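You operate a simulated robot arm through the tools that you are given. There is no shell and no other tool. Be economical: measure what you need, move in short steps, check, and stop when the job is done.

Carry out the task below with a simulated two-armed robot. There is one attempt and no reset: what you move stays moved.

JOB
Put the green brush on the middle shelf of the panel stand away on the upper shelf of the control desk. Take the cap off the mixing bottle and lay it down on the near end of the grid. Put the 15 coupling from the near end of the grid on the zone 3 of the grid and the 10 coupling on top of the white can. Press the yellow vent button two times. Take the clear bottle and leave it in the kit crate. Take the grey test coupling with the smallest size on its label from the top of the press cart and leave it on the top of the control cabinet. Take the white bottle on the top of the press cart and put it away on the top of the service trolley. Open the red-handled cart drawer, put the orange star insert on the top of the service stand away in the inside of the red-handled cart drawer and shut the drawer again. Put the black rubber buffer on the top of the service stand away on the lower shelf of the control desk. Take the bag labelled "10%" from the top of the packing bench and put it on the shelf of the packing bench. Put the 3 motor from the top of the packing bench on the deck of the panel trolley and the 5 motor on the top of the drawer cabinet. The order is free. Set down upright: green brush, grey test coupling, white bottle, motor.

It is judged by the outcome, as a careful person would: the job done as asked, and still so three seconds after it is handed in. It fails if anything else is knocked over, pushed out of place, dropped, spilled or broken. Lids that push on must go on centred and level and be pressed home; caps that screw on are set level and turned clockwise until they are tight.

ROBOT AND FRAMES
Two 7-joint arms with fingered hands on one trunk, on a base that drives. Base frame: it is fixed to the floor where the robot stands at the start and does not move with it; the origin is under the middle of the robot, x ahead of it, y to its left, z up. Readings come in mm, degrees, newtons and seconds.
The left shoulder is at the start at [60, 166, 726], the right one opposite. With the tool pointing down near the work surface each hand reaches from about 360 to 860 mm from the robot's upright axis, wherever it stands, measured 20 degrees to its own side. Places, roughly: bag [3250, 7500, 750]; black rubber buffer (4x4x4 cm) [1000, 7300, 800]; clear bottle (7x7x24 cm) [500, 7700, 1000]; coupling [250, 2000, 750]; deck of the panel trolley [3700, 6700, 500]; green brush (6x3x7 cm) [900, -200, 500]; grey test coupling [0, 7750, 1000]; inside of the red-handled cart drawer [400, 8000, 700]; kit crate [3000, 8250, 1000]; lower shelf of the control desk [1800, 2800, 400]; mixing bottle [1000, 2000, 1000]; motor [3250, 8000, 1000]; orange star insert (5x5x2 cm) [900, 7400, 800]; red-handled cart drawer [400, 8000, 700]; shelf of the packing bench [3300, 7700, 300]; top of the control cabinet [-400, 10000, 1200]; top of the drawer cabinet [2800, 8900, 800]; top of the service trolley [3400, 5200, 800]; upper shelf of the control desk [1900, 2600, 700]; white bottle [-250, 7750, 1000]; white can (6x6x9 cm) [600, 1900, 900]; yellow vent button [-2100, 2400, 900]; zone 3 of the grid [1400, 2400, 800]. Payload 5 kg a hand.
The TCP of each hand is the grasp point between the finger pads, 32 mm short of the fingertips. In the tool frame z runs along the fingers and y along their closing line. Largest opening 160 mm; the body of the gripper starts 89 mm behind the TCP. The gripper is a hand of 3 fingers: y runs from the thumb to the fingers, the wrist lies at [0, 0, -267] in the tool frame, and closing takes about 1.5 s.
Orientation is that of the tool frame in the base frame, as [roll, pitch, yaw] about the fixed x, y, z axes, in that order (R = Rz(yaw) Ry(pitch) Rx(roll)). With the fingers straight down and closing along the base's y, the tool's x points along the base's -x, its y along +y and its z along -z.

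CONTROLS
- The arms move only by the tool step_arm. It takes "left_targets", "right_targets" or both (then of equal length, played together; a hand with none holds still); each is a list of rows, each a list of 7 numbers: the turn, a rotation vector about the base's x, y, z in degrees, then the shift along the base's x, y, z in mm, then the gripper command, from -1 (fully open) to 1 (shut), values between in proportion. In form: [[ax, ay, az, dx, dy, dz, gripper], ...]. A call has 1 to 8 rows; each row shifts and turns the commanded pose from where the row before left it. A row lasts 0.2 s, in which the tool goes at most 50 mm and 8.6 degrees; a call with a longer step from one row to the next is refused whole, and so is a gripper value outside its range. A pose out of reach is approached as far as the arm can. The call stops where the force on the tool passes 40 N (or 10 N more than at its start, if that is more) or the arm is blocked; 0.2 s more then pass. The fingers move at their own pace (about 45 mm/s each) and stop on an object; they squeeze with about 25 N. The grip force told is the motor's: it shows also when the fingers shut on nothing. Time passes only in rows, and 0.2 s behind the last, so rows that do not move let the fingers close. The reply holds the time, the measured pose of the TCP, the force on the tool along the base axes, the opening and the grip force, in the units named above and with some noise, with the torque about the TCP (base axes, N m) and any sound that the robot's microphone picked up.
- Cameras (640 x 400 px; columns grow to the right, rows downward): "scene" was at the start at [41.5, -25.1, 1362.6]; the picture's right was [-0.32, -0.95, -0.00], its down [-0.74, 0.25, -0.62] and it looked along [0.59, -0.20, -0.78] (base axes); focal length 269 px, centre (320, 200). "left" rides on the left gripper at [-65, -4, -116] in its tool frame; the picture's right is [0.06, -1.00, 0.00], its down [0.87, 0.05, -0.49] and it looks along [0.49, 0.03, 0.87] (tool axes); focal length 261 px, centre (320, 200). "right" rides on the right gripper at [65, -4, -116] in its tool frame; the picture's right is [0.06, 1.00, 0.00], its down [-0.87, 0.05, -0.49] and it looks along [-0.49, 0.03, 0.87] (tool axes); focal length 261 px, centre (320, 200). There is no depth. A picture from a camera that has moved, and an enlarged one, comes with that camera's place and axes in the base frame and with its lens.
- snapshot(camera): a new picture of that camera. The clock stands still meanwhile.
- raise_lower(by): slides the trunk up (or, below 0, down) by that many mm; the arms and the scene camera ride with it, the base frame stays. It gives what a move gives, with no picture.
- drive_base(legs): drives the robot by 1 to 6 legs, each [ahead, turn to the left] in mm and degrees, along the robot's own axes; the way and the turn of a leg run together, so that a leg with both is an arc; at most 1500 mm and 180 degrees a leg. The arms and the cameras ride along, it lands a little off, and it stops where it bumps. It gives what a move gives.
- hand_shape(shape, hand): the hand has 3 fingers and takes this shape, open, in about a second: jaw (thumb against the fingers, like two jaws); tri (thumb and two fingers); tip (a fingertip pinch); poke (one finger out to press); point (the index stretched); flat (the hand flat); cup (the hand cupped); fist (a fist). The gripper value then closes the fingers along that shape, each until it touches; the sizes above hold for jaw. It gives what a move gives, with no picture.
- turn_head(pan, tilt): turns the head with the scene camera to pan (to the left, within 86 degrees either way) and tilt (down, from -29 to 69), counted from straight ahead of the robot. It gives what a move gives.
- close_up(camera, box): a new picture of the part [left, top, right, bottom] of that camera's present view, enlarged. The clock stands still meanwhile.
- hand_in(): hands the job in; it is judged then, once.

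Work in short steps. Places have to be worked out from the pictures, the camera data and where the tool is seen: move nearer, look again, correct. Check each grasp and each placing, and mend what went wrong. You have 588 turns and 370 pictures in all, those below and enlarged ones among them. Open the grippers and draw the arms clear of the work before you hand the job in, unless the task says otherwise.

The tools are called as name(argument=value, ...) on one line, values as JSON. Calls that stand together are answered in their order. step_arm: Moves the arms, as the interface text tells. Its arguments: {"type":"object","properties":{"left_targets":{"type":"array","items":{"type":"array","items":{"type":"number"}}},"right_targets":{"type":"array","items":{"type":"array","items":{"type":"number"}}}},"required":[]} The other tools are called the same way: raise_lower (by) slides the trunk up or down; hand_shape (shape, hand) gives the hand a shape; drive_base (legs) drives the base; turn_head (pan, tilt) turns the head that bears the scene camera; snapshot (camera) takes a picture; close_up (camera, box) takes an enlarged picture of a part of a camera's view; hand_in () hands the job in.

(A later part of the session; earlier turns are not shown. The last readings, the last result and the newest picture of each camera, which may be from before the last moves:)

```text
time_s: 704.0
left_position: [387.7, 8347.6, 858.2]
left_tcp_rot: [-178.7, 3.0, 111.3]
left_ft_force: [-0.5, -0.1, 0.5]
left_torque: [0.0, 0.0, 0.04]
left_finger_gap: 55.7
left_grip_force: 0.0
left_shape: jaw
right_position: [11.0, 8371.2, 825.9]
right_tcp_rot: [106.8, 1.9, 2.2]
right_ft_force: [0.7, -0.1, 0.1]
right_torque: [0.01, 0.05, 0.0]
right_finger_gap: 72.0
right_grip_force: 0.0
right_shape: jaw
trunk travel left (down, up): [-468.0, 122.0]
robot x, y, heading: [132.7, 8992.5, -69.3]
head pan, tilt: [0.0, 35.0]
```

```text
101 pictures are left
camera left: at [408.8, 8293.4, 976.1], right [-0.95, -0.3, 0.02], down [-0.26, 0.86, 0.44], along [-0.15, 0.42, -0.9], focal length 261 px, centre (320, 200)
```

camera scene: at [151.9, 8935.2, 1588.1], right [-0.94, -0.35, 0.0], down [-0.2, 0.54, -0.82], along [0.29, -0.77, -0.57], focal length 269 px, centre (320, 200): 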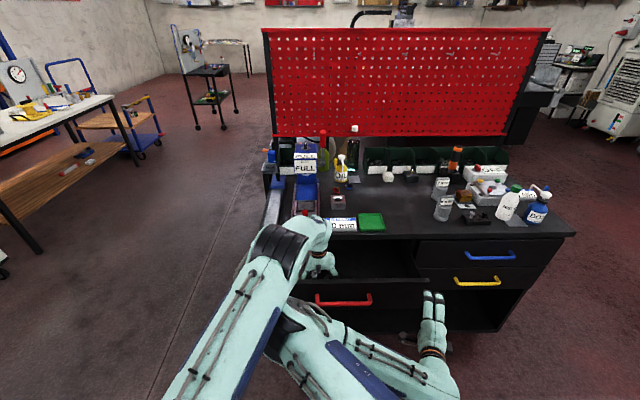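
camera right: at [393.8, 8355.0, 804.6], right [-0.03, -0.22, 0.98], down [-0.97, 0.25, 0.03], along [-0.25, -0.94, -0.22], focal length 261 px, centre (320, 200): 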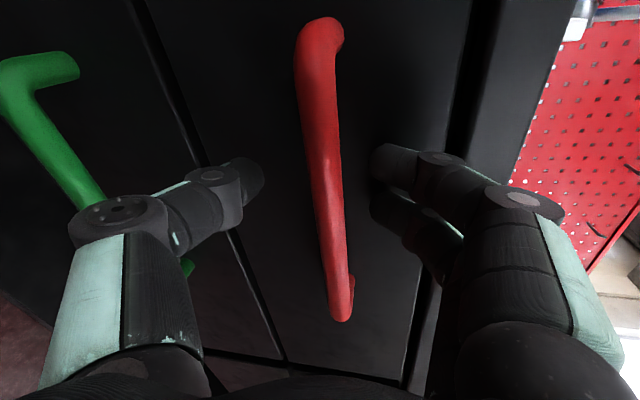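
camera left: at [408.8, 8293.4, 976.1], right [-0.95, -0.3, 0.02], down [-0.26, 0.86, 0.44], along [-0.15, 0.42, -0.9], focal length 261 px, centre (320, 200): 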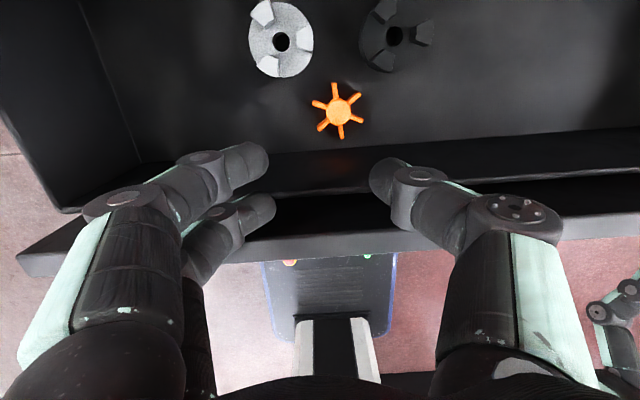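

The star lies in the drawer. Retract the left hand up and out, and begin restoring the right hand to pointing down.

step_arm(left_targets=[[0, 0, 0, 0, 10, 45, 0.5], [0, 0, 0, 0, 20, 45, 0.8], [0, 0, 0, -5, 40, 20, 1], [0, 0, 0, -10, 40, 0, 1], [-6.2, -2.4, 0, -20, 15, 0, 1], [-6.2, -2.4, 0, -20, 5, 0, 1], [-6.2, -2.4, 0, -20, 0, 0, 1], [0, 0, 0, 0, 0, 0, 1]], right_targets=[[7.6, 2.83, 0, 0, 10, 20, 0.1], [7.6, 2.83, 0, 0, 10, 20, 0.1], [7.6, 2.83, 0, 0, 10, 20, 0.1], [7.6, 2.83, 0, 0, 10, 20, 0.1], [7.6, 2.83, 0, 0, 10, 20, 0.1], [7.6, 2.83, 0, 0, 10, 20, 0.1], [7.6, 2.83, 0, 0, 0, 20, 0.1], [7.6, 2.83, 0, 0, 0, 20, 0.1]])

step_arm(right_targets=[[7.6, 2.83, 0, 0, 0, 20, 0.1], [0, 0, 8.5, 0, 0, 20, 0.1], [0, 0, 8.5, 0, 0, 0, 0.1], [0, 0, 8.5, 0, 0, 0, 0.1], [0, 0, 8.5, 0, 0, 0, 0.1], [0, 0, 8.5, 0, 0, 0, 0.1], [0, 0, 8.5, 0, 0, 0, 0.1], [0, 0, 8.5, 0, 0, 0, 0.1]])

step_arm(right_targets=[[0, 0, 8.5, 0, 0, 0, 0.1], [0, 0, 8.5, 0, 0, 0, 0.1], [0, 0, 8.5, 0, 0, 0, 0.1], [0, 0, 8.5, 0, 0, 0, 0.1], [0, 0, 8.5, 0, 0, 0, 0.1]])

snapshot(camera="left")

```text
time_s: 705.8
left_position: [315.0, 8476.3, 968.2]
left_tcp_rot: [-178.6, 23.0, 111.5]
left_ft_force: [0.7, 0.7, 0.6]
left_torque: [0.01, 0.04, -0.02]
left_finger_gap: 0.0
left_grip_force: 25.3
left_shape: jaw
right_position: [22.7, 8398.6, 971.7]
right_tcp_rot: [171.1, 17.5, 14.3]
right_ft_force: [-0.2, 0.4, 1.4]
right_torque: [0.01, 0.03, -0.03]
right_finger_gap: 71.8
right_grip_force: 0.1
right_shape: jaw
right hand out of reach, approached as far as the arm can: row 1, 2
trunk travel left (down, up): [-468.0, 122.0]
robot x, y, heading: [130.8, 8994.6, -69.0]
head pan, tilt: [0.0, 35.0]
```

```text
time_s: 707.6
left_position: [313.3, 8475.2, 969.6]
left_tcp_rot: [-178.6, 23.1, 111.2]
left_ft_force: [0.5, -0.1, -0.1]
left_torque: [0.02, -0.04, -0.02]
left_finger_gap: 0.1
left_grip_force: 25.1
left_shape: jaw
right_position: [21.1, 8397.9, 1011.4]
right_tcp_rot: [179.6, 18.0, 76.5]
right_ft_force: [0.2, -0.1, -0.5]
right_torque: [-0.01, -0.02, 0.0]
right_finger_gap: 72.0
right_grip_force: 0.1
right_shape: jaw
trunk travel left (down, up): [-468.0, 122.0]
robot x, y, heading: [130.9, 8989.7, -69.4]
head pan, tilt: [0.0, 35.0]
```

```text
time_s: 708.8
left_position: [312.6, 8476.5, 968.1]
left_tcp_rot: [-178.5, 23.1, 111.2]
left_ft_force: [0.2, -0.5, 0.4]
left_torque: [-0.04, 0.02, -0.01]
left_finger_gap: 0.0
left_grip_force: 25.4
left_shape: jaw
right_position: [21.7, 8398.8, 1010.3]
right_tcp_rot: [179.5, 18.1, 118.9]
right_ft_force: [-0.7, -0.3, -0.6]
right_torque: [0.04, 0.01, 0.02]
right_finger_gap: 71.9
right_grip_force: 0.0
right_shape: jaw
trunk travel left (down, up): [-468.0, 122.0]
robot x, y, heading: [132.8, 8988.6, -69.4]
head pan, tilt: [0.0, 35.0]
```

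```text
100 pictures are left
camera left: at [317.8, 8463.4, 1099.0], right [-0.95, -0.3, 0.0], down [-0.3, 0.95, 0.11], along [-0.03, 0.11, -0.99], focal length 261 px, centre (320, 200)
```

left: 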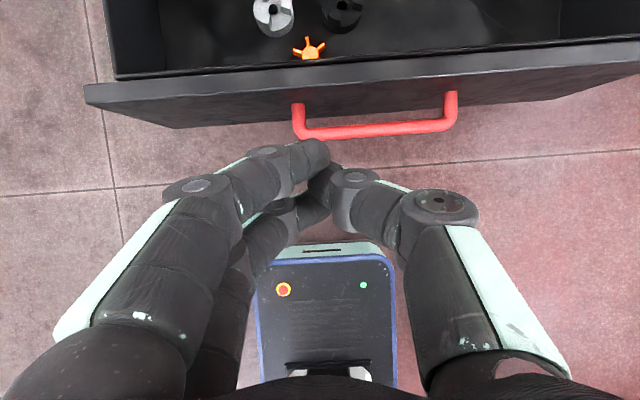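

Shift west 45 mm, lower to bar height in front of it, then push the drawer in with the base.

step_arm(left_targets=[[0, 0, 0, -21, -7, -30, 1], [0, 0, 0, -22, -7, -35, 1], [0, 0, 0, 0, 0, -40, 1], [0, 0, 0, 0, 0, -40, 1], [0, 0, 0, 0, 0, -25, 1]])

drive_base(legs=[[150, 0]])

snapshot(camera="left")

```text
time_s: 710.0
left_position: [271.5, 8465.3, 797.9]
left_tcp_rot: [-178.5, 23.2, 111.3]
left_ft_force: [-0.9, -0.5, -0.3]
left_torque: [0.0, 0.0, 0.01]
left_finger_gap: 0.0
left_grip_force: 24.5
left_shape: jaw
right_position: [21.2, 8399.1, 1011.1]
right_tcp_rot: [179.6, 18.2, 118.9]
right_ft_force: [0.1, -0.2, -0.8]
right_torque: [-0.03, 0.0, -0.01]
right_finger_gap: 72.2
right_grip_force: 0.0
right_shape: jaw
trunk travel left (down, up): [-468.0, 122.0]
robot x, y, heading: [132.3, 8987.9, -69.3]
head pan, tilt: [0.0, 35.0]
```

```text
time_s: 711.4
left_position: [324.7, 8322.0, 797.6]
left_tcp_rot: [-178.6, 23.0, 111.3]
left_ft_force: [0.5, 0.2, 0.7]
left_torque: [0.03, 0.06, 0.03]
left_finger_gap: 0.0
left_grip_force: 24.2
left_shape: jaw
right_position: [75.7, 8257.3, 1010.1]
right_tcp_rot: [179.5, 17.9, 118.9]
right_ft_force: [-0.2, -0.4, 0.9]
right_torque: [0.04, 0.0, 0.05]
right_finger_gap: 72.2
right_grip_force: 0.0
right_shape: jaw
trunk travel left (down, up): [-468.0, 122.0]
robot x, y, heading: [187.9, 8848.9, -69.0]
head pan, tilt: [0.0, 35.0]
```

```text
99 pictures are left
camera left: at [329.3, 8309.3, 928.2], right [-0.95, -0.3, 0.0], down [-0.3, 0.95, 0.11], along [-0.03, 0.11, -0.99], focal length 261 px, centre (320, 200)
```

left: 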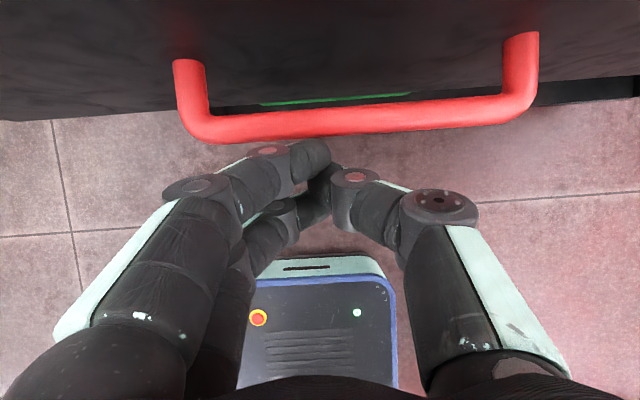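

Pushing well; about 85 mm remain.

drive_base(legs=[[80, 0]])

snapshot(camera="scene")

```text
time_s: 712.5
left_position: [347.2, 8264.6, 794.3]
left_tcp_rot: [-178.7, 22.2, 111.4]
left_ft_force: [-0.3, 0.4, 0.1]
left_torque: [0.02, -0.01, 0.0]
left_finger_gap: 0.0
left_grip_force: 25.1
left_shape: jaw
right_position: [100.5, 8192.8, 1009.8]
right_tcp_rot: [179.6, 18.1, 119.0]
right_ft_force: [0.4, -0.1, 0.2]
right_torque: [-0.03, -0.01, 0.01]
right_finger_gap: 71.8
right_grip_force: 0.1
right_shape: jaw
trunk travel left (down, up): [-468.0, 122.0]
robot x, y, heading: [213.0, 8779.6, -69.1]
head pan, tilt: [0.0, 35.0]
stopped in leg 1: the force on the tool passed its limit (the readings are from after the stop); the commanded pose is now the measured one
```

```text
98 pictures are left
camera scene: at [229.8, 8729.9, 1578.6], right [-0.93, -0.36, 0.0], down [-0.2, 0.54, -0.82], along [0.29, -0.77, -0.57], focal length 269 px, centre (320, 200)
```

scene: 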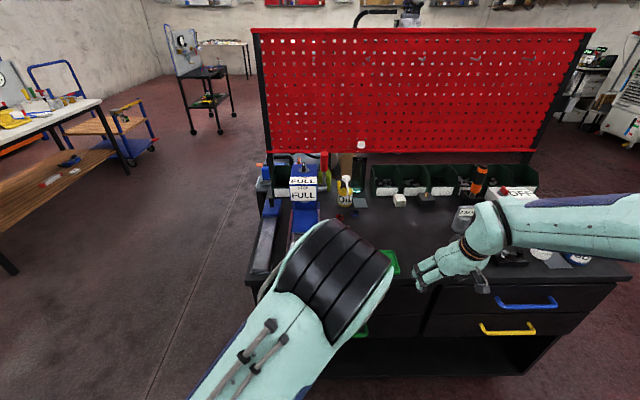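

Stopped by force; check whether the drawer is fully shut.

snapshot(camera="left")

```text
97 pictures are left
camera left: at [352.6, 8249.6, 925.7], right [-0.95, -0.3, 0.0], down [-0.3, 0.95, 0.12], along [-0.03, 0.12, -0.99], focal length 261 px, centre (320, 200)
```

left: 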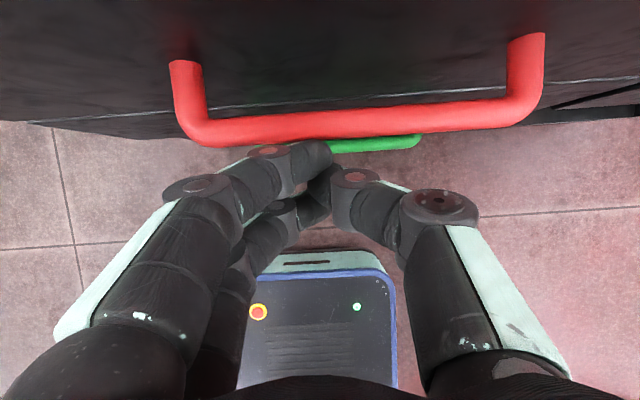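

Red and green bars line up, so the drawer is shut. Back off, raise the trunk, and survey the cart top.

drive_base(legs=[[-200, 0]])

raise_lower(by=120)

step_arm(right_targets=[[0, 0, -4, -20, 10, 30, 0], [0, 0, -4, -30, 10, 30, 0], [0, 0, 0, -30, 10, 20, 0], [0, 0, 0, -30, 10, 0, 0]], left_targets=[[0, 0, 0, 20, 10, 40, 0.5], [0, 0, 0, 30, 20, 40, 0], [0, 0, 0, 40, 20, 20, 0], [0, 0, 0, 40, 20, 0, 0]])

close_up(camera="scene", box=[240, 130, 600, 330])

```text
time_s: 714.0
left_position: [275.7, 8452.6, 794.9]
left_tcp_rot: [-178.7, 22.3, 111.4]
left_ft_force: [-0.2, 0.5, 0.6]
left_torque: [0.01, -0.01, 0.02]
left_finger_gap: 0.0
left_grip_force: 25.2
left_shape: jaw
right_position: [29.3, 8381.3, 1010.2]
right_tcp_rot: [179.6, 18.2, 118.9]
right_ft_force: [-0.2, 1.0, 0.4]
right_torque: [-0.02, -0.01, 0.02]
right_finger_gap: 72.1
right_grip_force: 0.1
right_shape: jaw
trunk travel left (down, up): [-468.0, 122.0]
robot x, y, heading: [140.1, 8972.3, -69.4]
head pan, tilt: [0.0, 35.0]
```

```text
time_s: 715.5
left_position: [276.9, 8451.5, 914.0]
left_tcp_rot: [-178.7, 22.2, 111.4]
left_ft_force: [-0.4, 0.0, -0.3]
left_torque: [0.0, 0.0, 0.01]
left_finger_gap: 0.0
left_grip_force: 24.8
left_shape: jaw
right_position: [28.8, 8380.6, 1129.4]
right_tcp_rot: [179.6, 18.2, 118.8]
right_ft_force: [0.0, -0.2, 0.7]
right_torque: [0.05, -0.01, 0.01]
right_finger_gap: 71.9
right_grip_force: 0.1
right_shape: jaw
trunk travel left (down, up): [-588.0, 2.0]
robot x, y, heading: [138.7, 8972.3, -69.3]
head pan, tilt: [0.0, 35.0]
```

```text
refused: row 2 steps farther than a row can; nothing moved
```

```text
1.78 times, centred on (420, 230) of scene
camera zoom: at [158.5, 8916.9, 1698.6], right [-0.93, -0.36, 0.0], down [-0.2, 0.54, -0.82], along [0.29, -0.77, -0.57], focal length 479 px, centre (142, 147)
```

zoom: 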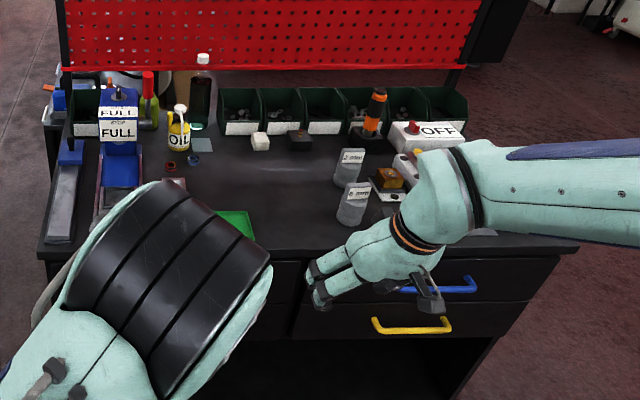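

close_up(camera="scene", box=[410, 190, 500, 260])

close_up(camera="scene", box=[300, 140, 390, 240])

```text
5.71 times, centred on (455, 225) of scene
camera zoom: at [158.5, 8916.9, 1698.6], right [-0.93, -0.36, 0.0], down [-0.2, 0.54, -0.82], along [0.29, -0.77, -0.57], focal length 1540 px, centre (-451, 57)
```

zoom: 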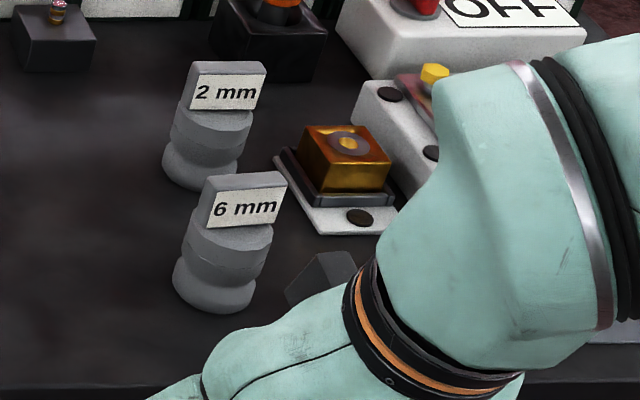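

```text
4.00 times, centred on (345, 190) of scene
camera zoom: at [158.5, 8916.9, 1698.6], right [-0.93, -0.36, 0.0], down [-0.2, 0.54, -0.82], along [0.29, -0.77, -0.57], focal length 1078 px, centre (220, 240)
```

zoom: 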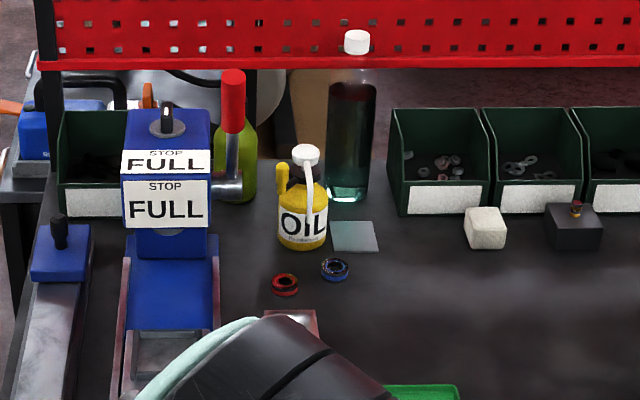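

Two grey couplings: 2 mm and 6 mm, so I want the 2 mm, at ≈(-2, 7749). I'll move the robot west to face it.

drive_base(legs=[[0, -90], [472, 0], [0, 90]])

step_arm(right_targets=[[0, 0, 0, 0, 0, 40, 0], [0, 0, 0, 0, 0, 40, 0]], left_targets=[[0, 0, 0, 20, 10, 40, 0.5], [0, 0, 0, 20, 10, 40, 0]])

snapshot(camera="scene")

```text
time_s: 726.0
left_position: [-149.3, 8285.8, 914.1]
left_tcp_rot: [-178.8, 22.2, 112.8]
left_ft_force: [0.4, -0.2, -0.2]
left_torque: [0.03, 0.02, 0.0]
left_finger_gap: 0.0
left_grip_force: 25.1
left_shape: jaw
right_position: [-394.4, 8208.8, 1130.0]
right_tcp_rot: [179.7, 18.1, 120.2]
right_ft_force: [0.1, 0.4, -0.5]
right_torque: [-0.01, 0.02, -0.03]
right_finger_gap: 72.0
right_grip_force: 0.0
right_shape: jaw
trunk travel left (down, up): [-588.0, 2.0]
robot x, y, heading: [-301.4, 8801.2, -67.6]
head pan, tilt: [0.0, 35.0]
```

```text
time_s: 726.6
left_position: [-108.4, 8306.3, 997.2]
left_tcp_rot: [-178.7, 22.2, 112.6]
left_ft_force: [0.7, 1.1, 0.6]
left_torque: [-0.02, 0.05, -0.02]
left_finger_gap: 33.1
left_grip_force: 0.1
left_shape: jaw
right_position: [-394.6, 8209.6, 1211.4]
right_tcp_rot: [179.7, 18.1, 120.1]
right_ft_force: [-0.2, -0.7, 0.4]
right_torque: [0.01, 0.02, -0.01]
right_finger_gap: 79.5
right_grip_force: 0.1
right_shape: jaw
trunk travel left (down, up): [-588.0, 2.0]
robot x, y, heading: [-299.6, 8801.2, -67.8]
head pan, tilt: [0.0, 35.0]
```

```text
93 pictures are left
camera scene: at [-277.4, 8748.9, 1698.5], right [-0.93, -0.38, 0.0], down [-0.22, 0.53, -0.82], along [0.31, -0.76, -0.57], focal length 269 px, centre (320, 200)
```

scene: 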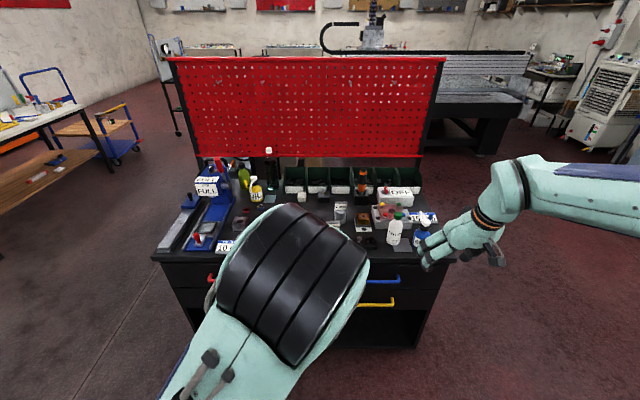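

The 2 mm coupling is near (5, 7797) with the top around z≈905. Raise the left hand, then drive in 300 mm.

step_arm(left_targets=[[0, 0, 0, 20, 20, 40, 0], [0, 0, 0, 20, 20, 40, 0], [0, 0, 0, 20, 10, 40, 0], [0, 0, 0, 20, 0, 40, 0]])

drive_base(legs=[[290, -2]])

step_arm(right_targets=[[5.2, 3, -2, 35, -10, 0, 0], [5.2, 3, -2, 35, -10, 0, 0], [5.2, 3, -2, 35, -10, 0, 0], [0, 0, -2, 35, -15, 0, 0], [0, 0, 0, 35, -20, 0, 0]])

snapshot(camera="right")

```text
time_s: 727.6
left_position: [-31.1, 8354.9, 1156.0]
left_tcp_rot: [-178.7, 22.2, 112.7]
left_ft_force: [0.6, 0.4, 0.0]
left_torque: [-0.02, 0.0, 0.03]
left_finger_gap: 79.4
left_grip_force: 0.0
left_shape: jaw
right_position: [-393.8, 8209.8, 1210.9]
right_tcp_rot: [179.7, 18.1, 120.2]
right_ft_force: [0.3, -0.3, -0.5]
right_torque: [0.01, -0.02, 0.0]
right_finger_gap: 79.4
right_grip_force: 0.2
right_shape: jaw
trunk travel left (down, up): [-588.0, 2.0]
robot x, y, heading: [-296.2, 8801.6, -68.1]
head pan, tilt: [0.0, 35.0]
```

```text
time_s: 729.6
left_position: [57.5, 8077.2, 1155.4]
left_tcp_rot: [-178.7, 22.2, 110.7]
left_ft_force: [0.1, -1.3, 1.0]
left_torque: [0.01, -0.03, 0.02]
left_finger_gap: 79.4
left_grip_force: 0.1
left_shape: jaw
right_position: [-310.5, 7942.3, 1211.3]
right_tcp_rot: [179.6, 18.0, 118.2]
right_ft_force: [0.3, -0.8, -0.4]
right_torque: [-0.01, -0.01, -0.03]
right_finger_gap: 79.6
right_grip_force: 0.0
right_shape: jaw
trunk travel left (down, up): [-588.0, 2.0]
robot x, y, heading: [-196.2, 8531.7, -69.9]
head pan, tilt: [0.0, 35.0]
```

```text
time_s: 730.8
left_position: [59.3, 8076.3, 1156.1]
left_tcp_rot: [-178.7, 22.2, 110.8]
left_ft_force: [0.0, -0.5, 0.1]
left_torque: [0.0, 0.03, -0.02]
left_finger_gap: 79.4
left_grip_force: 0.1
left_shape: jaw
right_position: [-132.6, 7877.0, 1210.8]
right_tcp_rot: [-178.9, -0.1, 110.6]
right_ft_force: [-0.4, 0.3, -1.1]
right_torque: [0.02, 0.02, -0.03]
right_finger_gap: 79.2
right_grip_force: 0.1
right_shape: jaw
trunk travel left (down, up): [-588.0, 2.0]
robot x, y, heading: [-196.6, 8531.3, -70.0]
head pan, tilt: [0.0, 35.0]
```

```text
92 pictures are left
camera right: at [-158.1, 7937.2, 1326.2], right [0.91, 0.41, -0.02], down [0.36, -0.79, 0.49], along [0.18, -0.46, -0.87], focal length 261 px, centre (320, 200)
```

right: 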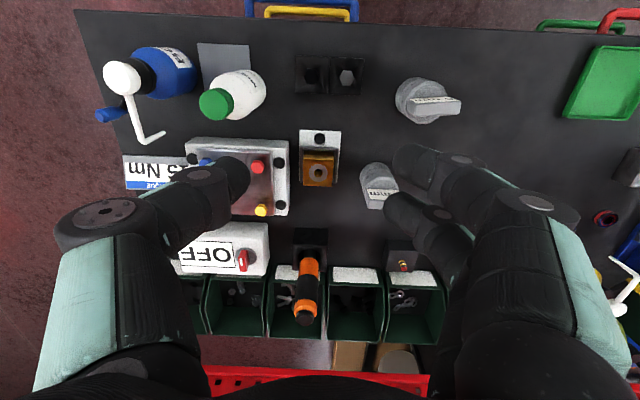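

Overhead view: the 2 mm coupling at ≈(0, 7800), white bottle at ≈(-254, 7846). Rotate the right hand 90° so its fingers close front-to-back, and move over the 2 mm coupling.

step_arm(right_targets=[[0, 0, -8.2, 17, -9, 0, -0.1], [0, 0, -8.2, 17, -9, 0, -0.1], [0, 0, -8.2, 17, -9, 0, -0.1], [0, 0, -8.2, 17, -10, 0, -0.1], [0, 0, -8.2, 17, -10, 0, -0.1], [0, 0, -8.2, 16, -10, 0, -0.1], [0, 0, -8.2, 16, -10, 0, -0.1], [0, 0, -8.2, 16, -10, 0, -0.1]])

step_arm(right_targets=[[0, 0, -8.2, 0, 0, -40, -0.1], [0, 0, -8.2, 0, 0, -40, -0.1], [0, 0, -8.2, 0, 0, -40, -0.1], [0, 0, 0, 0, 0, 0, -0.1]])

snapshot(camera="right")

```text
time_s: 732.6
left_position: [60.0, 8079.0, 1157.0]
left_tcp_rot: [-178.5, 22.3, 110.8]
left_ft_force: [0.1, 0.5, 0.7]
left_torque: [-0.06, 0.04, -0.03]
left_finger_gap: 79.0
left_grip_force: 0.1
left_shape: jaw
right_position: [15.5, 7823.6, 1208.8]
right_tcp_rot: [-178.9, 0.3, 44.8]
right_ft_force: [0.4, 0.6, -0.2]
right_torque: [-0.11, 0.04, 0.02]
right_finger_gap: 87.7
right_grip_force: 0.1
right_shape: jaw
right hand out of reach, approached as far as the arm can: row 8
trunk travel left (down, up): [-588.0, 2.0]
robot x, y, heading: [-195.3, 8532.3, -69.8]
head pan, tilt: [0.0, 35.0]
```

```text
time_s: 733.6
left_position: [56.5, 8077.3, 1156.0]
left_tcp_rot: [-178.7, 22.2, 110.7]
left_ft_force: [0.1, -0.2, -0.7]
left_torque: [-0.05, 0.01, -0.01]
left_finger_gap: 79.3
left_grip_force: 0.1
left_shape: jaw
right_position: [14.4, 7823.6, 1088.9]
right_tcp_rot: [-179.1, 0.1, 20.2]
right_ft_force: [0.3, -0.3, 0.3]
right_torque: [-0.02, 0.01, 0.0]
right_finger_gap: 88.0
right_grip_force: 0.2
right_shape: jaw
trunk travel left (down, up): [-588.0, 2.0]
robot x, y, heading: [-197.0, 8534.4, -69.9]
head pan, tilt: [0.0, 35.0]
```

```text
91 pictures are left
camera right: at [74.2, 7846.7, 1203.5], right [0.4, -0.92, -0.02], down [-0.79, -0.36, 0.49], along [-0.46, -0.18, -0.87], focal length 261 px, centre (320, 200)
```

right: 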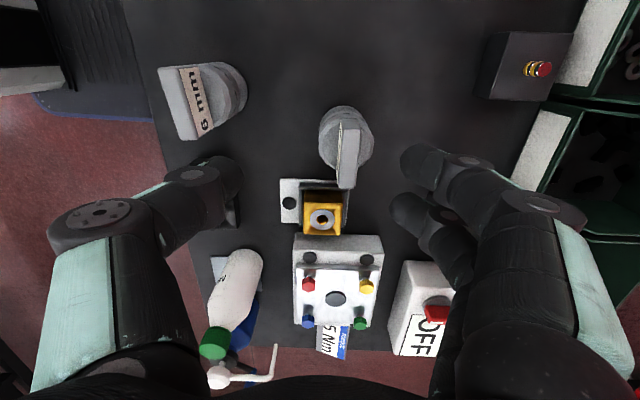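

The label plate is edge-on between the fingers. Shift (+1, -26) and descend to z≈950, then look.

step_arm(right_targets=[[0, 0, 0, 1, -26, 0, -0.1], [0, 0, 0, 0, 0, -40, -0.1], [0, 0, 0, 0, 0, -40, -0.1], [0, 0, 0, 0, 0, -40, -0.1], [0, 0, 0, 0, 0, -20, -0.1]])

snapshot(camera="right")

```text
time_s: 734.8
left_position: [57.0, 8076.4, 1155.9]
left_tcp_rot: [-178.7, 22.2, 110.7]
left_ft_force: [-0.9, -0.2, -0.4]
left_torque: [-0.01, 0.04, 0.03]
left_finger_gap: 79.6
left_grip_force: 0.1
left_shape: jaw
right_position: [14.6, 7795.6, 948.1]
right_tcp_rot: [-178.9, 0.1, 20.2]
right_ft_force: [-0.3, -0.1, 0.7]
right_torque: [0.0, -0.05, 0.02]
right_finger_gap: 87.7
right_grip_force: 0.0
right_shape: jaw
trunk travel left (down, up): [-588.0, 2.0]
robot x, y, heading: [-191.6, 8535.7, -69.8]
head pan, tilt: [0.0, 35.0]
```

```text
90 pictures are left
camera right: at [74.2, 7820.0, 1063.2], right [0.4, -0.91, -0.02], down [-0.79, -0.36, 0.49], along [-0.46, -0.18, -0.87], focal length 261 px, centre (320, 200)
```

right: 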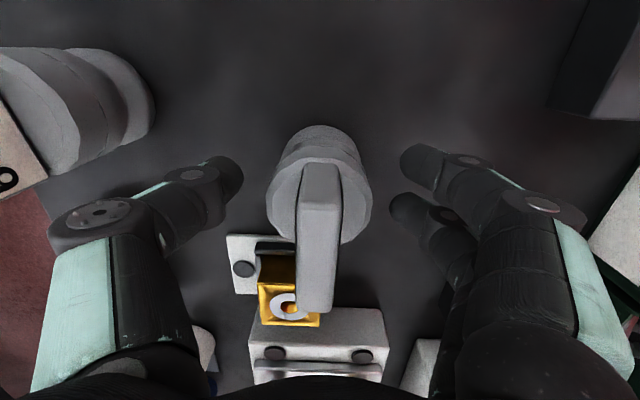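

Centred. Lower a further ~25 mm cautiously and close.

step_arm(right_targets=[[0, 0, 0, 0, 0, -8, -0.1], [0, 0, 0, 0, 0, -8, -0.1], [0, 0, 0, 0, 0, -6, -0.1], [0, 0, 0, 0, 0, 0, 0.2], [0, 0, 0, 0, 0, 0, 0.5], [0, 0, 0, 0, 0, 0, 0.7], [0, 0, 0, 0, 0, 0, 0.7], [0, 0, 0, 0, 0, 0, 0.7]])

snapshot(camera="right")

```text
time_s: 736.6
left_position: [57.9, 8076.9, 1156.1]
left_tcp_rot: [-178.6, 22.2, 110.7]
left_ft_force: [0.7, 0.3, 0.2]
left_torque: [0.0, -0.02, -0.01]
left_finger_gap: 79.4
left_grip_force: 0.1
left_shape: jaw
right_position: [13.3, 7796.3, 926.4]
right_tcp_rot: [-178.9, 0.1, 20.1]
right_ft_force: [0.2, 0.2, -0.1]
right_torque: [-0.01, 0.0, 0.04]
right_finger_gap: 46.2
right_grip_force: 24.8
right_shape: jaw
trunk travel left (down, up): [-588.0, 2.0]
robot x, y, heading: [-194.1, 8535.3, -70.1]
head pan, tilt: [0.0, 35.0]
```

```text
89 pictures are left
camera right: at [73.7, 7820.2, 1042.0], right [0.4, -0.91, -0.02], down [-0.79, -0.36, 0.49], along [-0.46, -0.18, -0.87], focal length 261 px, centre (320, 200)
```

right: 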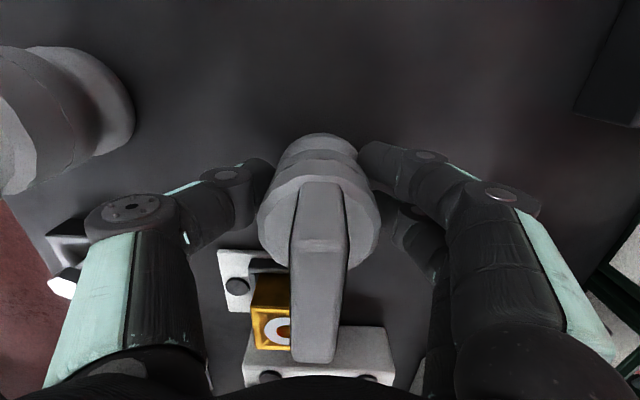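

Gripped (46 mm). Lift, pull back over the aisle, then drive toward the control cabinet.

step_arm(right_targets=[[0, 0, 0, 0, 0, 20, 0.7], [0, 0, 0, 0, 0, 45, 0.7], [0, 0, 0, 0, 0, 45, 0.7], [0, 0, 0, 0, 0, 45, 0.7], [0, 0, 0, -10, 30, 30, 0.7], [0, 0, 0, -15, 42, 15, 0.7], [0, 0, 0, -15, 42, 10, 0.7], [0, 0, 0, -15, 42, 0, 0.7]])

drive_base(legs=[[-330, 0], [0, 165], [150, 0]])

turn_head(pan=0, tilt=20)

snapshot(camera="scene")

```text
time_s: 738.4
left_position: [56.1, 8076.7, 1156.8]
left_tcp_rot: [-178.7, 22.3, 110.7]
left_ft_force: [-0.5, 0.0, -0.1]
left_torque: [-0.01, -0.04, -0.02]
left_finger_gap: 79.3
left_grip_force: 0.0
left_shape: jaw
right_position: [-42.3, 7954.7, 1137.1]
right_tcp_rot: [-179.0, 0.2, 20.3]
right_ft_force: [0.9, 0.2, -2.9]
right_torque: [-0.02, -0.06, -0.01]
right_finger_gap: 46.1
right_grip_force: 24.8
right_shape: jaw
trunk travel left (down, up): [-588.0, 2.0]
robot x, y, heading: [-191.7, 8534.5, -69.7]
head pan, tilt: [0.0, 35.0]
```

```text
time_s: 748.4
left_position: [-469.4, 9496.5, 1155.8]
left_tcp_rot: [-178.8, 22.0, -82.4]
left_ft_force: [0.7, 0.8, 0.4]
left_torque: [-0.02, -0.03, -0.02]
left_finger_gap: 79.4
left_grip_force: 0.1
left_shape: jaw
right_position: [-344.7, 9594.9, 1135.2]
right_tcp_rot: [-178.8, 0.1, -172.9]
right_ft_force: [-0.2, 0.8, -3.0]
right_torque: [-0.04, 0.0, -0.02]
right_finger_gap: 45.3
right_grip_force: 24.7
right_shape: jaw
trunk travel left (down, up): [-588.0, 2.0]
robot x, y, heading: [-326.1, 8992.7, 97.0]
head pan, tilt: [0.0, 35.0]
```

```text
time_s: 749.2
left_position: [-468.9, 9495.5, 1155.7]
left_tcp_rot: [-178.6, 22.2, -82.4]
left_ft_force: [-0.6, -1.1, -0.3]
left_torque: [-0.01, -0.01, -0.01]
left_finger_gap: 79.5
left_grip_force: 0.1
left_shape: jaw
right_position: [-344.8, 9593.2, 1136.5]
right_tcp_rot: [-179.0, 0.0, -173.0]
right_ft_force: [0.1, 0.5, -3.1]
right_torque: [0.02, 0.01, -0.02]
right_finger_gap: 45.1
right_grip_force: 24.9
right_shape: jaw
trunk travel left (down, up): [-588.0, 2.0]
robot x, y, heading: [-327.6, 8994.0, 97.0]
head pan, tilt: [0.0, 20.0]
```

```text
88 pictures are left
camera scene: at [-334.9, 9056.2, 1722.4], right [0.99, 0.12, 0.0], down [0.04, -0.34, -0.94], along [-0.11, 0.93, -0.34], focal length 269 px, centre (320, 200)
```

scene: 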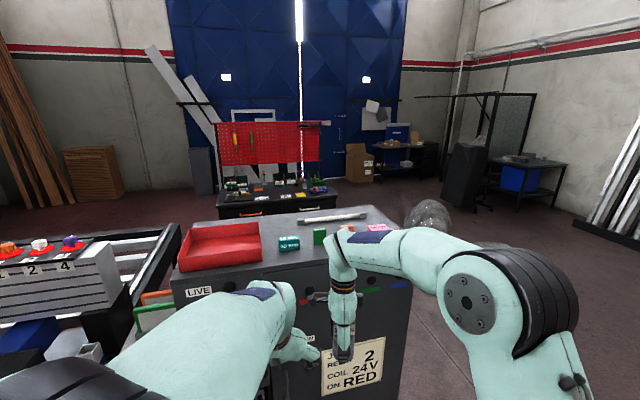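

The cabinet's top is at z≈1200 with a red tray, teal, green and pink items. I'll raise the right hand to ~1300 and shift it aside to see the free space.

step_arm(right_targets=[[0, 0, 0, 20, -20, 30, 0.7], [0, 0, 0, 30, -20, 30, 0.7], [0, 0, 0, 30, -20, 30, 0.7], [0, 0, 0, 30, -20, 30, 0.7], [0, 0, 0, 30, 0, 30, 0.7], [0, 0, 0, 30, 0, 20, 0.7]])

close_up(camera="scene", box=[160, 190, 420, 300])

```text
time_s: 750.6
left_position: [-467.4, 9495.2, 1155.6]
left_tcp_rot: [-178.8, 22.4, -82.4]
left_ft_force: [0.0, -0.4, 0.0]
left_torque: [0.0, 0.01, 0.03]
left_finger_gap: 79.4
left_grip_force: 0.0
left_shape: jaw
right_position: [-171.6, 9511.8, 1308.2]
right_tcp_rot: [-178.9, 0.1, -172.9]
right_ft_force: [1.2, 0.4, -2.6]
right_torque: [0.0, 0.02, 0.03]
right_finger_gap: 45.2
right_grip_force: 25.0
right_shape: jaw
trunk travel left (down, up): [-588.0, 2.0]
robot x, y, heading: [-327.1, 8993.4, 97.1]
head pan, tilt: [0.0, 20.0]
```

```text
2.46 times, centred on (290, 245) of scene
camera zoom: at [-333.5, 9055.6, 1722.5], right [0.99, 0.12, 0.0], down [0.04, -0.34, -0.94], along [-0.11, 0.93, -0.34], focal length 663 px, centre (394, 89)
```

zoom: 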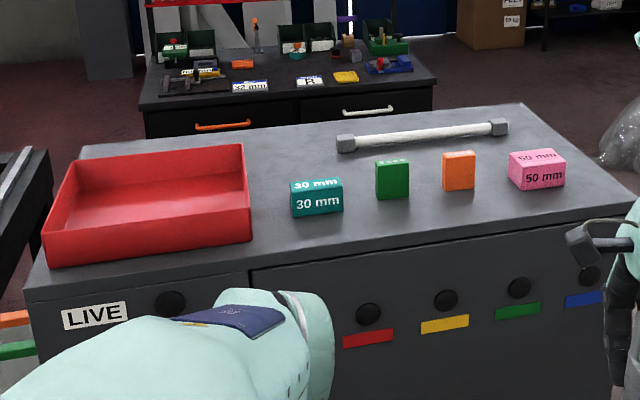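

Free spot in front of the green/orange blocks at ≈(-386, 9931). Pull the left hand back, drive 335 mm ahead.

step_arm(left_targets=[[0, 0, 0, 0, -45, 0, 0], [0, 0, 0, 0, -45, 0, 0], [0, 0, 0, 0, -45, 0, 0], [0, 0, 0, 0, -45, 0, 0], [0, 0, 0, 0, -30, 0, 0]])

drive_base(legs=[[335, 0]])

snapshot(camera="right")

```text
time_s: 751.8
left_position: [-462.0, 9294.8, 1165.9]
left_tcp_rot: [-174.8, 19.7, -80.7]
left_ft_force: [0.5, -0.3, -0.4]
left_torque: [0.02, 0.0, -0.02]
left_finger_gap: 79.7
left_grip_force: 0.0
left_shape: jaw
left hand out of reach, approached as far as the arm can: row 5
right_position: [-172.4, 9513.7, 1307.5]
right_tcp_rot: [-178.9, 0.2, -172.9]
right_ft_force: [-0.7, -0.2, -2.6]
right_torque: [-0.02, -0.02, 0.0]
right_finger_gap: 45.1
right_grip_force: 25.1
right_shape: jaw
trunk travel left (down, up): [-588.0, 2.0]
robot x, y, heading: [-325.9, 8994.8, 96.9]
head pan, tilt: [0.0, 20.0]
```

```text
time_s: 754.0
left_position: [-498.1, 9630.1, 1168.5]
left_tcp_rot: [-175.0, 20.2, -81.2]
left_ft_force: [-0.5, 0.2, 0.0]
left_torque: [-0.01, 0.04, 0.0]
left_finger_gap: 79.8
left_grip_force: 0.0
left_shape: jaw
right_position: [-210.9, 9845.9, 1307.0]
right_tcp_rot: [-178.7, 0.0, -173.2]
right_ft_force: [-0.1, 0.8, -2.8]
right_torque: [-0.05, 0.03, -0.01]
right_finger_gap: 45.1
right_grip_force: 24.9
right_shape: jaw
trunk travel left (down, up): [-588.0, 2.0]
robot x, y, heading: [-366.4, 9325.8, 96.7]
head pan, tilt: [0.0, 20.0]
```

```text
86 pictures are left
camera right: at [-276.2, 9834.8, 1421.8], right [-0.18, 0.98, -0.02], down [0.85, 0.17, 0.49], along [0.49, 0.07, -0.87], focal length 261 px, centre (320, 200)
```

right: 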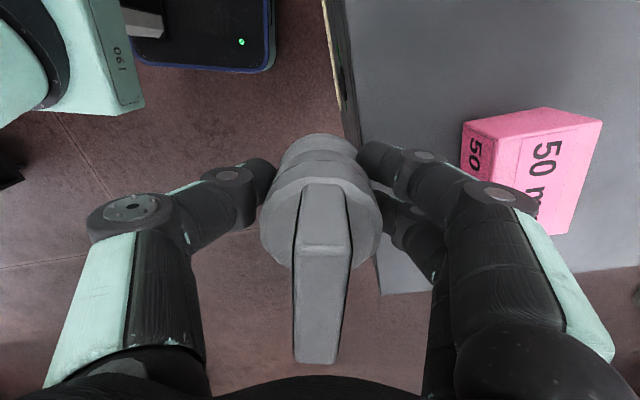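

Move over the chosen spot.

step_arm(right_targets=[[0, 0, 0, -44, 10, 0, 0.7], [0, 0, 0, -44, 20, 0, 0.7], [0, 0, 0, -44, 25, 0, 0.7], [0, 0, 0, -43, 30, 0, 0.7], [0, 0, 0, 0, 0, 0, 0.7]])

snapshot(camera="right")

```text
refused: row 3 steps farther than a row can; nothing moved
```

```text
85 pictures are left
camera right: at [-276.2, 9834.8, 1421.8], right [-0.18, 0.98, -0.02], down [0.85, 0.17, 0.49], along [0.49, 0.07, -0.87], focal length 261 px, centre (320, 200)
```

right: 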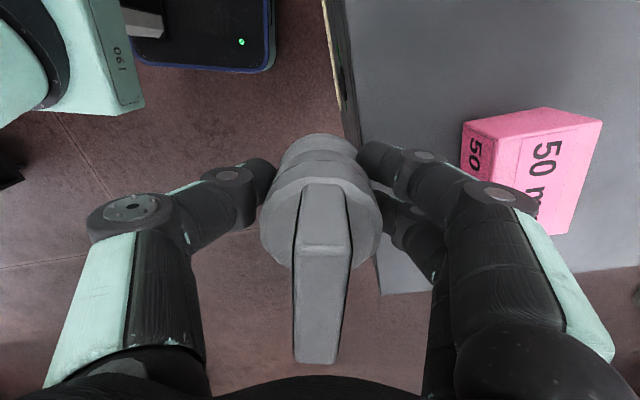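

step_arm(right_targets=[[0, 0, 0, -40, 15, 0, 0.7], [0, 0, 0, -40, 20, 0, 0.7], [0, 0, 0, -40, 20, 0, 0.7], [0, 0, 0, -40, 20, 0, 0.7], [0, 0, 0, -15, 10, 0, 0.7]])

snapshot(camera="right")

```text
time_s: 755.2
left_position: [-498.1, 9628.0, 1169.4]
left_tcp_rot: [-175.0, 20.2, -81.3]
left_ft_force: [0.6, 0.1, -0.2]
left_torque: [-0.02, 0.01, 0.03]
left_finger_gap: 79.5
left_grip_force: 0.2
left_shape: jaw
right_position: [-385.7, 9929.6, 1308.1]
right_tcp_rot: [-178.9, 0.1, -173.2]
right_ft_force: [-0.9, -0.4, -2.9]
right_torque: [0.01, 0.02, 0.02]
right_finger_gap: 45.4
right_grip_force: 25.3
right_shape: jaw
trunk travel left (down, up): [-588.0, 2.0]
robot x, y, heading: [-365.9, 9326.7, 96.6]
head pan, tilt: [0.0, 20.0]
```

```text
84 pictures are left
camera right: at [-451.6, 9919.4, 1422.6], right [-0.18, 0.98, -0.02], down [0.85, 0.17, 0.49], along [0.49, 0.07, -0.87], focal length 261 px, centre (320, 200)
```

right: 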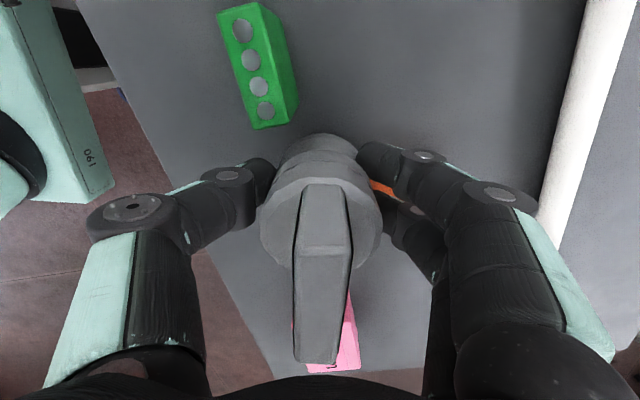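

From this view the cabinet top is actually near z≈1255, so items are nearer than I thought and the coupling sits between green and orange. Raise slightly and move forward to the clear spot (-372, 9842).

step_arm(right_targets=[[0, 0, 0, 0, 0, 15, 0.7], [0, 0, 0, 4, -30, 5, 0.7], [0, 0, 0, 5, -30, 0, 0.7], [0, 0, 0, 5, -28, 0, 0.7], [0, 0, 0, 0, 0, 0, 0.7]])

snapshot(camera="right")

close_up(camera="scene", box=[200, 180, 460, 360])

```text
time_s: 756.4
left_position: [-498.6, 9629.5, 1167.3]
left_tcp_rot: [-175.0, 20.0, -81.4]
left_ft_force: [0.0, 0.0, 0.9]
left_torque: [0.0, -0.02, 0.0]
left_finger_gap: 79.8
left_grip_force: 0.0
left_shape: jaw
right_position: [-373.1, 9841.3, 1327.5]
right_tcp_rot: [-178.9, 0.2, -173.2]
right_ft_force: [0.7, -0.1, -2.8]
right_torque: [-0.03, 0.0, 0.03]
right_finger_gap: 45.2
right_grip_force: 25.2
right_shape: jaw
trunk travel left (down, up): [-588.0, 2.0]
robot x, y, heading: [-366.2, 9325.4, 96.9]
head pan, tilt: [0.0, 20.0]
```

```text
83 pictures are left
camera right: at [-437.6, 9831.5, 1442.4], right [-0.18, 0.98, -0.02], down [0.85, 0.17, 0.49], along [0.49, 0.07, -0.87], focal length 261 px, centre (320, 200)
```

right: 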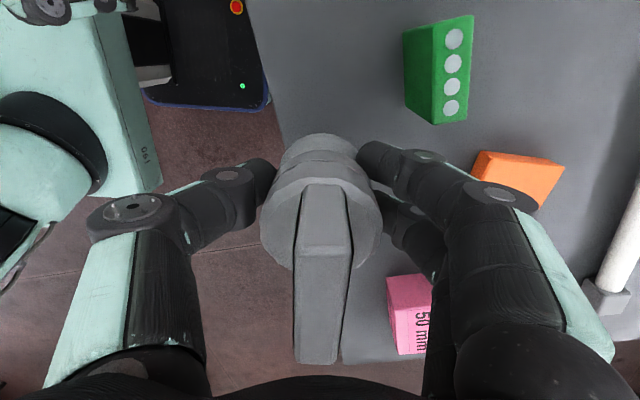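

```text
2.22 times, centred on (330, 270) of scene
camera zoom: at [-374.8, 9389.1, 1722.4], right [0.99, 0.12, 0.0], down [0.04, -0.34, -0.94], along [-0.11, 0.93, -0.34], focal length 599 px, centre (298, 44)
```

zoom: 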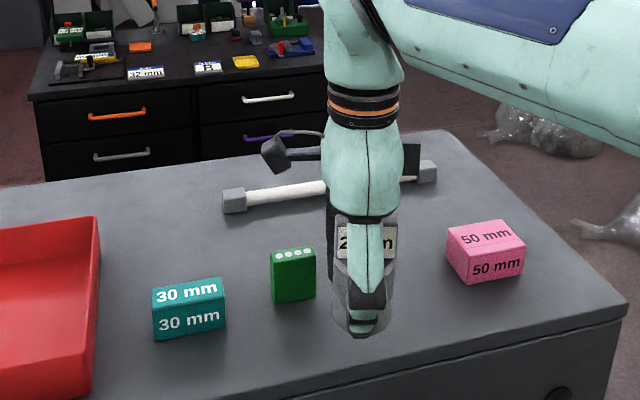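

Only ~27 mm behind the front edge; move 30 mm further back, then lower by feel.

step_arm(right_targets=[[0, 0, 0, 0, 30, 0, 0.7], [0, 0, 0, 0, 0, -8, 0.7], [0, 0, 0, 0, 0, -5, 0.7], [0, 0, 0, 0, 0, -4, 0.7], [0, 0, 0, 0, 0, -4, 0.7], [0, 0, 0, 0, 0, -4, 0.7], [0, 0, 0, 0, 0, -4, 0.7]])

```text
time_s: 758.0
left_position: [-498.0, 9629.4, 1169.6]
left_tcp_rot: [-174.9, 20.2, -81.3]
left_ft_force: [1.0, 0.3, -0.1]
left_torque: [-0.01, -0.02, -0.03]
left_finger_gap: 79.7
left_grip_force: 0.0
left_shape: jaw
right_position: [-371.9, 9870.7, 1298.2]
right_tcp_rot: [-179.0, 0.1, -173.1]
right_ft_force: [0.1, 0.2, -2.6]
right_torque: [-0.03, 0.01, -0.01]
right_finger_gap: 45.2
right_grip_force: 25.3
right_shape: jaw
trunk travel left (down, up): [-588.0, 2.0]
robot x, y, heading: [-367.5, 9326.5, 96.7]
head pan, tilt: [0.0, 20.0]
```

step_arm(right_targets=[[0, 0, 0, 0, 0, -4, 0.7], [0, 0, 0, 0, 0, -4, 0.7], [0, 0, 0, 0, 0, -4, 0.7], [0, 0, 0, 0, 0, -4, 0.7], [0, 0, 0, 0, 0, -4, 0.7], [0, 0, 0, 0, 0, -4, 0.7], [0, 0, 0, 0, 0, -4, 0.7], [0, 0, 0, 0, 0, -4, 0.7]])

```text
time_s: 758.7
left_position: [-497.8, 9626.6, 1170.0]
left_tcp_rot: [-175.0, 20.3, -81.3]
left_ft_force: [-0.3, 0.4, -0.2]
left_torque: [-0.02, 0.01, 0.0]
left_finger_gap: 79.7
left_grip_force: 0.0
left_shape: jaw
right_position: [-370.4, 9868.7, 1294.2]
right_tcp_rot: [-179.6, -0.3, -173.4]
right_ft_force: [3.3, -4.3, 21.2]
right_torque: [-0.11, -0.11, 0.03]
right_finger_gap: 47.7
right_grip_force: 24.8
right_shape: jaw
trunk travel left (down, up): [-588.0, 2.0]
robot x, y, heading: [-366.7, 9324.5, 96.7]
head pan, tilt: [0.0, 20.0]
stopped in row 3 (right hand): the force on the tool passed its limit (the readings are from after the stop); the commanded pose is now the measured one
```

Contact. Ease, open, and lift off.

step_arm(right_targets=[[0, 0, 0, 0, 0, 3, 0.7], [0, 0, 0, 0, 0, 0, 0.3], [0, 0, 0, 0, 0, 0, 0], [0, 0, 0, 0, 0, 0, -0.1], [0, 0, 0, 0, 0, 20, -0.1], [0, 0, 0, 0, 0, 30, -0.1], [0, 0, 0, 0, 0, 30, -0.1]])

drive_base(legs=[[-300, 0]])

close_up(camera="scene", box=[160, 190, 420, 300])

```text
time_s: 760.3
left_position: [-499.0, 9627.5, 1168.6]
left_tcp_rot: [-174.8, 20.2, -81.4]
left_ft_force: [0.3, 0.2, 0.7]
left_torque: [0.03, 0.03, -0.01]
left_finger_gap: 79.7
left_grip_force: 0.0
left_shape: jaw
right_position: [-373.0, 9870.3, 1376.1]
right_tcp_rot: [-179.4, 0.0, -173.2]
right_ft_force: [-1.3, 0.1, -0.4]
right_torque: [0.0, 0.0, 0.0]
right_finger_gap: 87.6
right_grip_force: 0.1
right_shape: jaw
trunk travel left (down, up): [-588.0, 2.0]
robot x, y, heading: [-369.3, 9322.6, 96.6]
head pan, tilt: [0.0, 20.0]
```

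```text
time_s: 762.4
left_position: [-462.7, 9328.9, 1169.0]
left_tcp_rot: [-174.9, 20.2, -81.5]
left_ft_force: [-0.3, -0.6, -0.8]
left_torque: [0.0, 0.01, 0.05]
left_finger_gap: 79.6
left_grip_force: 0.1
left_shape: jaw
right_position: [-334.9, 9572.0, 1377.3]
right_tcp_rot: [-179.5, -0.1, -173.5]
right_ft_force: [0.1, -0.9, 0.3]
right_torque: [0.06, 0.05, 0.02]
right_finger_gap: 88.2
right_grip_force: 0.0
right_shape: jaw
trunk travel left (down, up): [-588.0, 2.0]
robot x, y, heading: [-330.8, 9025.9, 96.3]
head pan, tilt: [0.0, 20.0]
```

```text
2.46 times, centred on (290, 245) of scene
camera zoom: at [-339.6, 9088.1, 1722.6], right [0.99, 0.11, 0.0], down [0.04, -0.34, -0.94], along [-0.11, 0.93, -0.34], focal length 663 px, centre (394, 89)
```

zoom: 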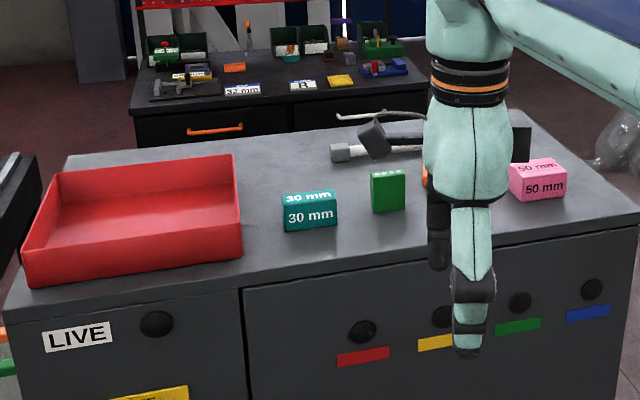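

The coupling should be behind my hand; shift the hand aside and verify.

step_arm(right_targets=[[0, 0, 0, 35, -10, 0, 0], [0, 0, 0, 35, -10, 0, 0], [0, 0, 0, 35, -10, -10, 0], [0, 0, 0, 35, -10, -20, 0]])

close_up(camera="scene", box=[240, 190, 420, 300])

```text
time_s: 763.4
left_position: [-461.5, 9330.4, 1168.2]
left_tcp_rot: [-174.9, 20.2, -81.4]
left_ft_force: [-0.6, -0.1, 0.5]
left_torque: [0.0, 0.01, -0.01]
left_finger_gap: 79.6
left_grip_force: 0.0
left_shape: jaw
right_position: [-196.0, 9532.3, 1346.3]
right_tcp_rot: [-179.4, -0.2, -173.5]
right_ft_force: [-0.2, 0.2, -0.7]
right_torque: [-0.02, -0.01, -0.07]
right_finger_gap: 80.3
right_grip_force: 0.1
right_shape: jaw
trunk travel left (down, up): [-588.0, 2.0]
robot x, y, heading: [-331.0, 9030.1, 96.0]
head pan, tilt: [0.0, 20.0]
```

```text
3.56 times, centred on (330, 245) of scene
camera zoom: at [-338.6, 9089.3, 1722.5], right [0.99, 0.11, 0.0], down [0.04, -0.34, -0.94], along [-0.11, 0.93, -0.34], focal length 958 px, centre (284, 40)
```

zoom: 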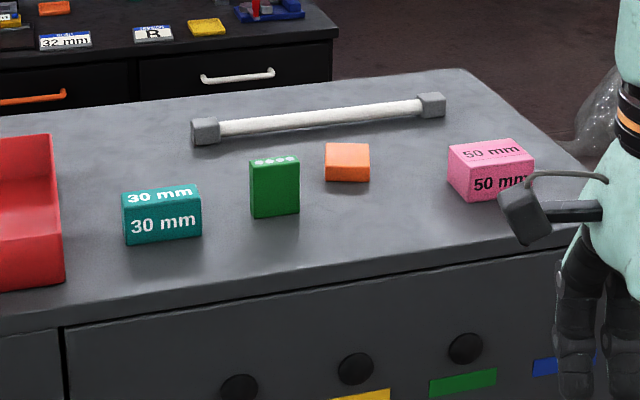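

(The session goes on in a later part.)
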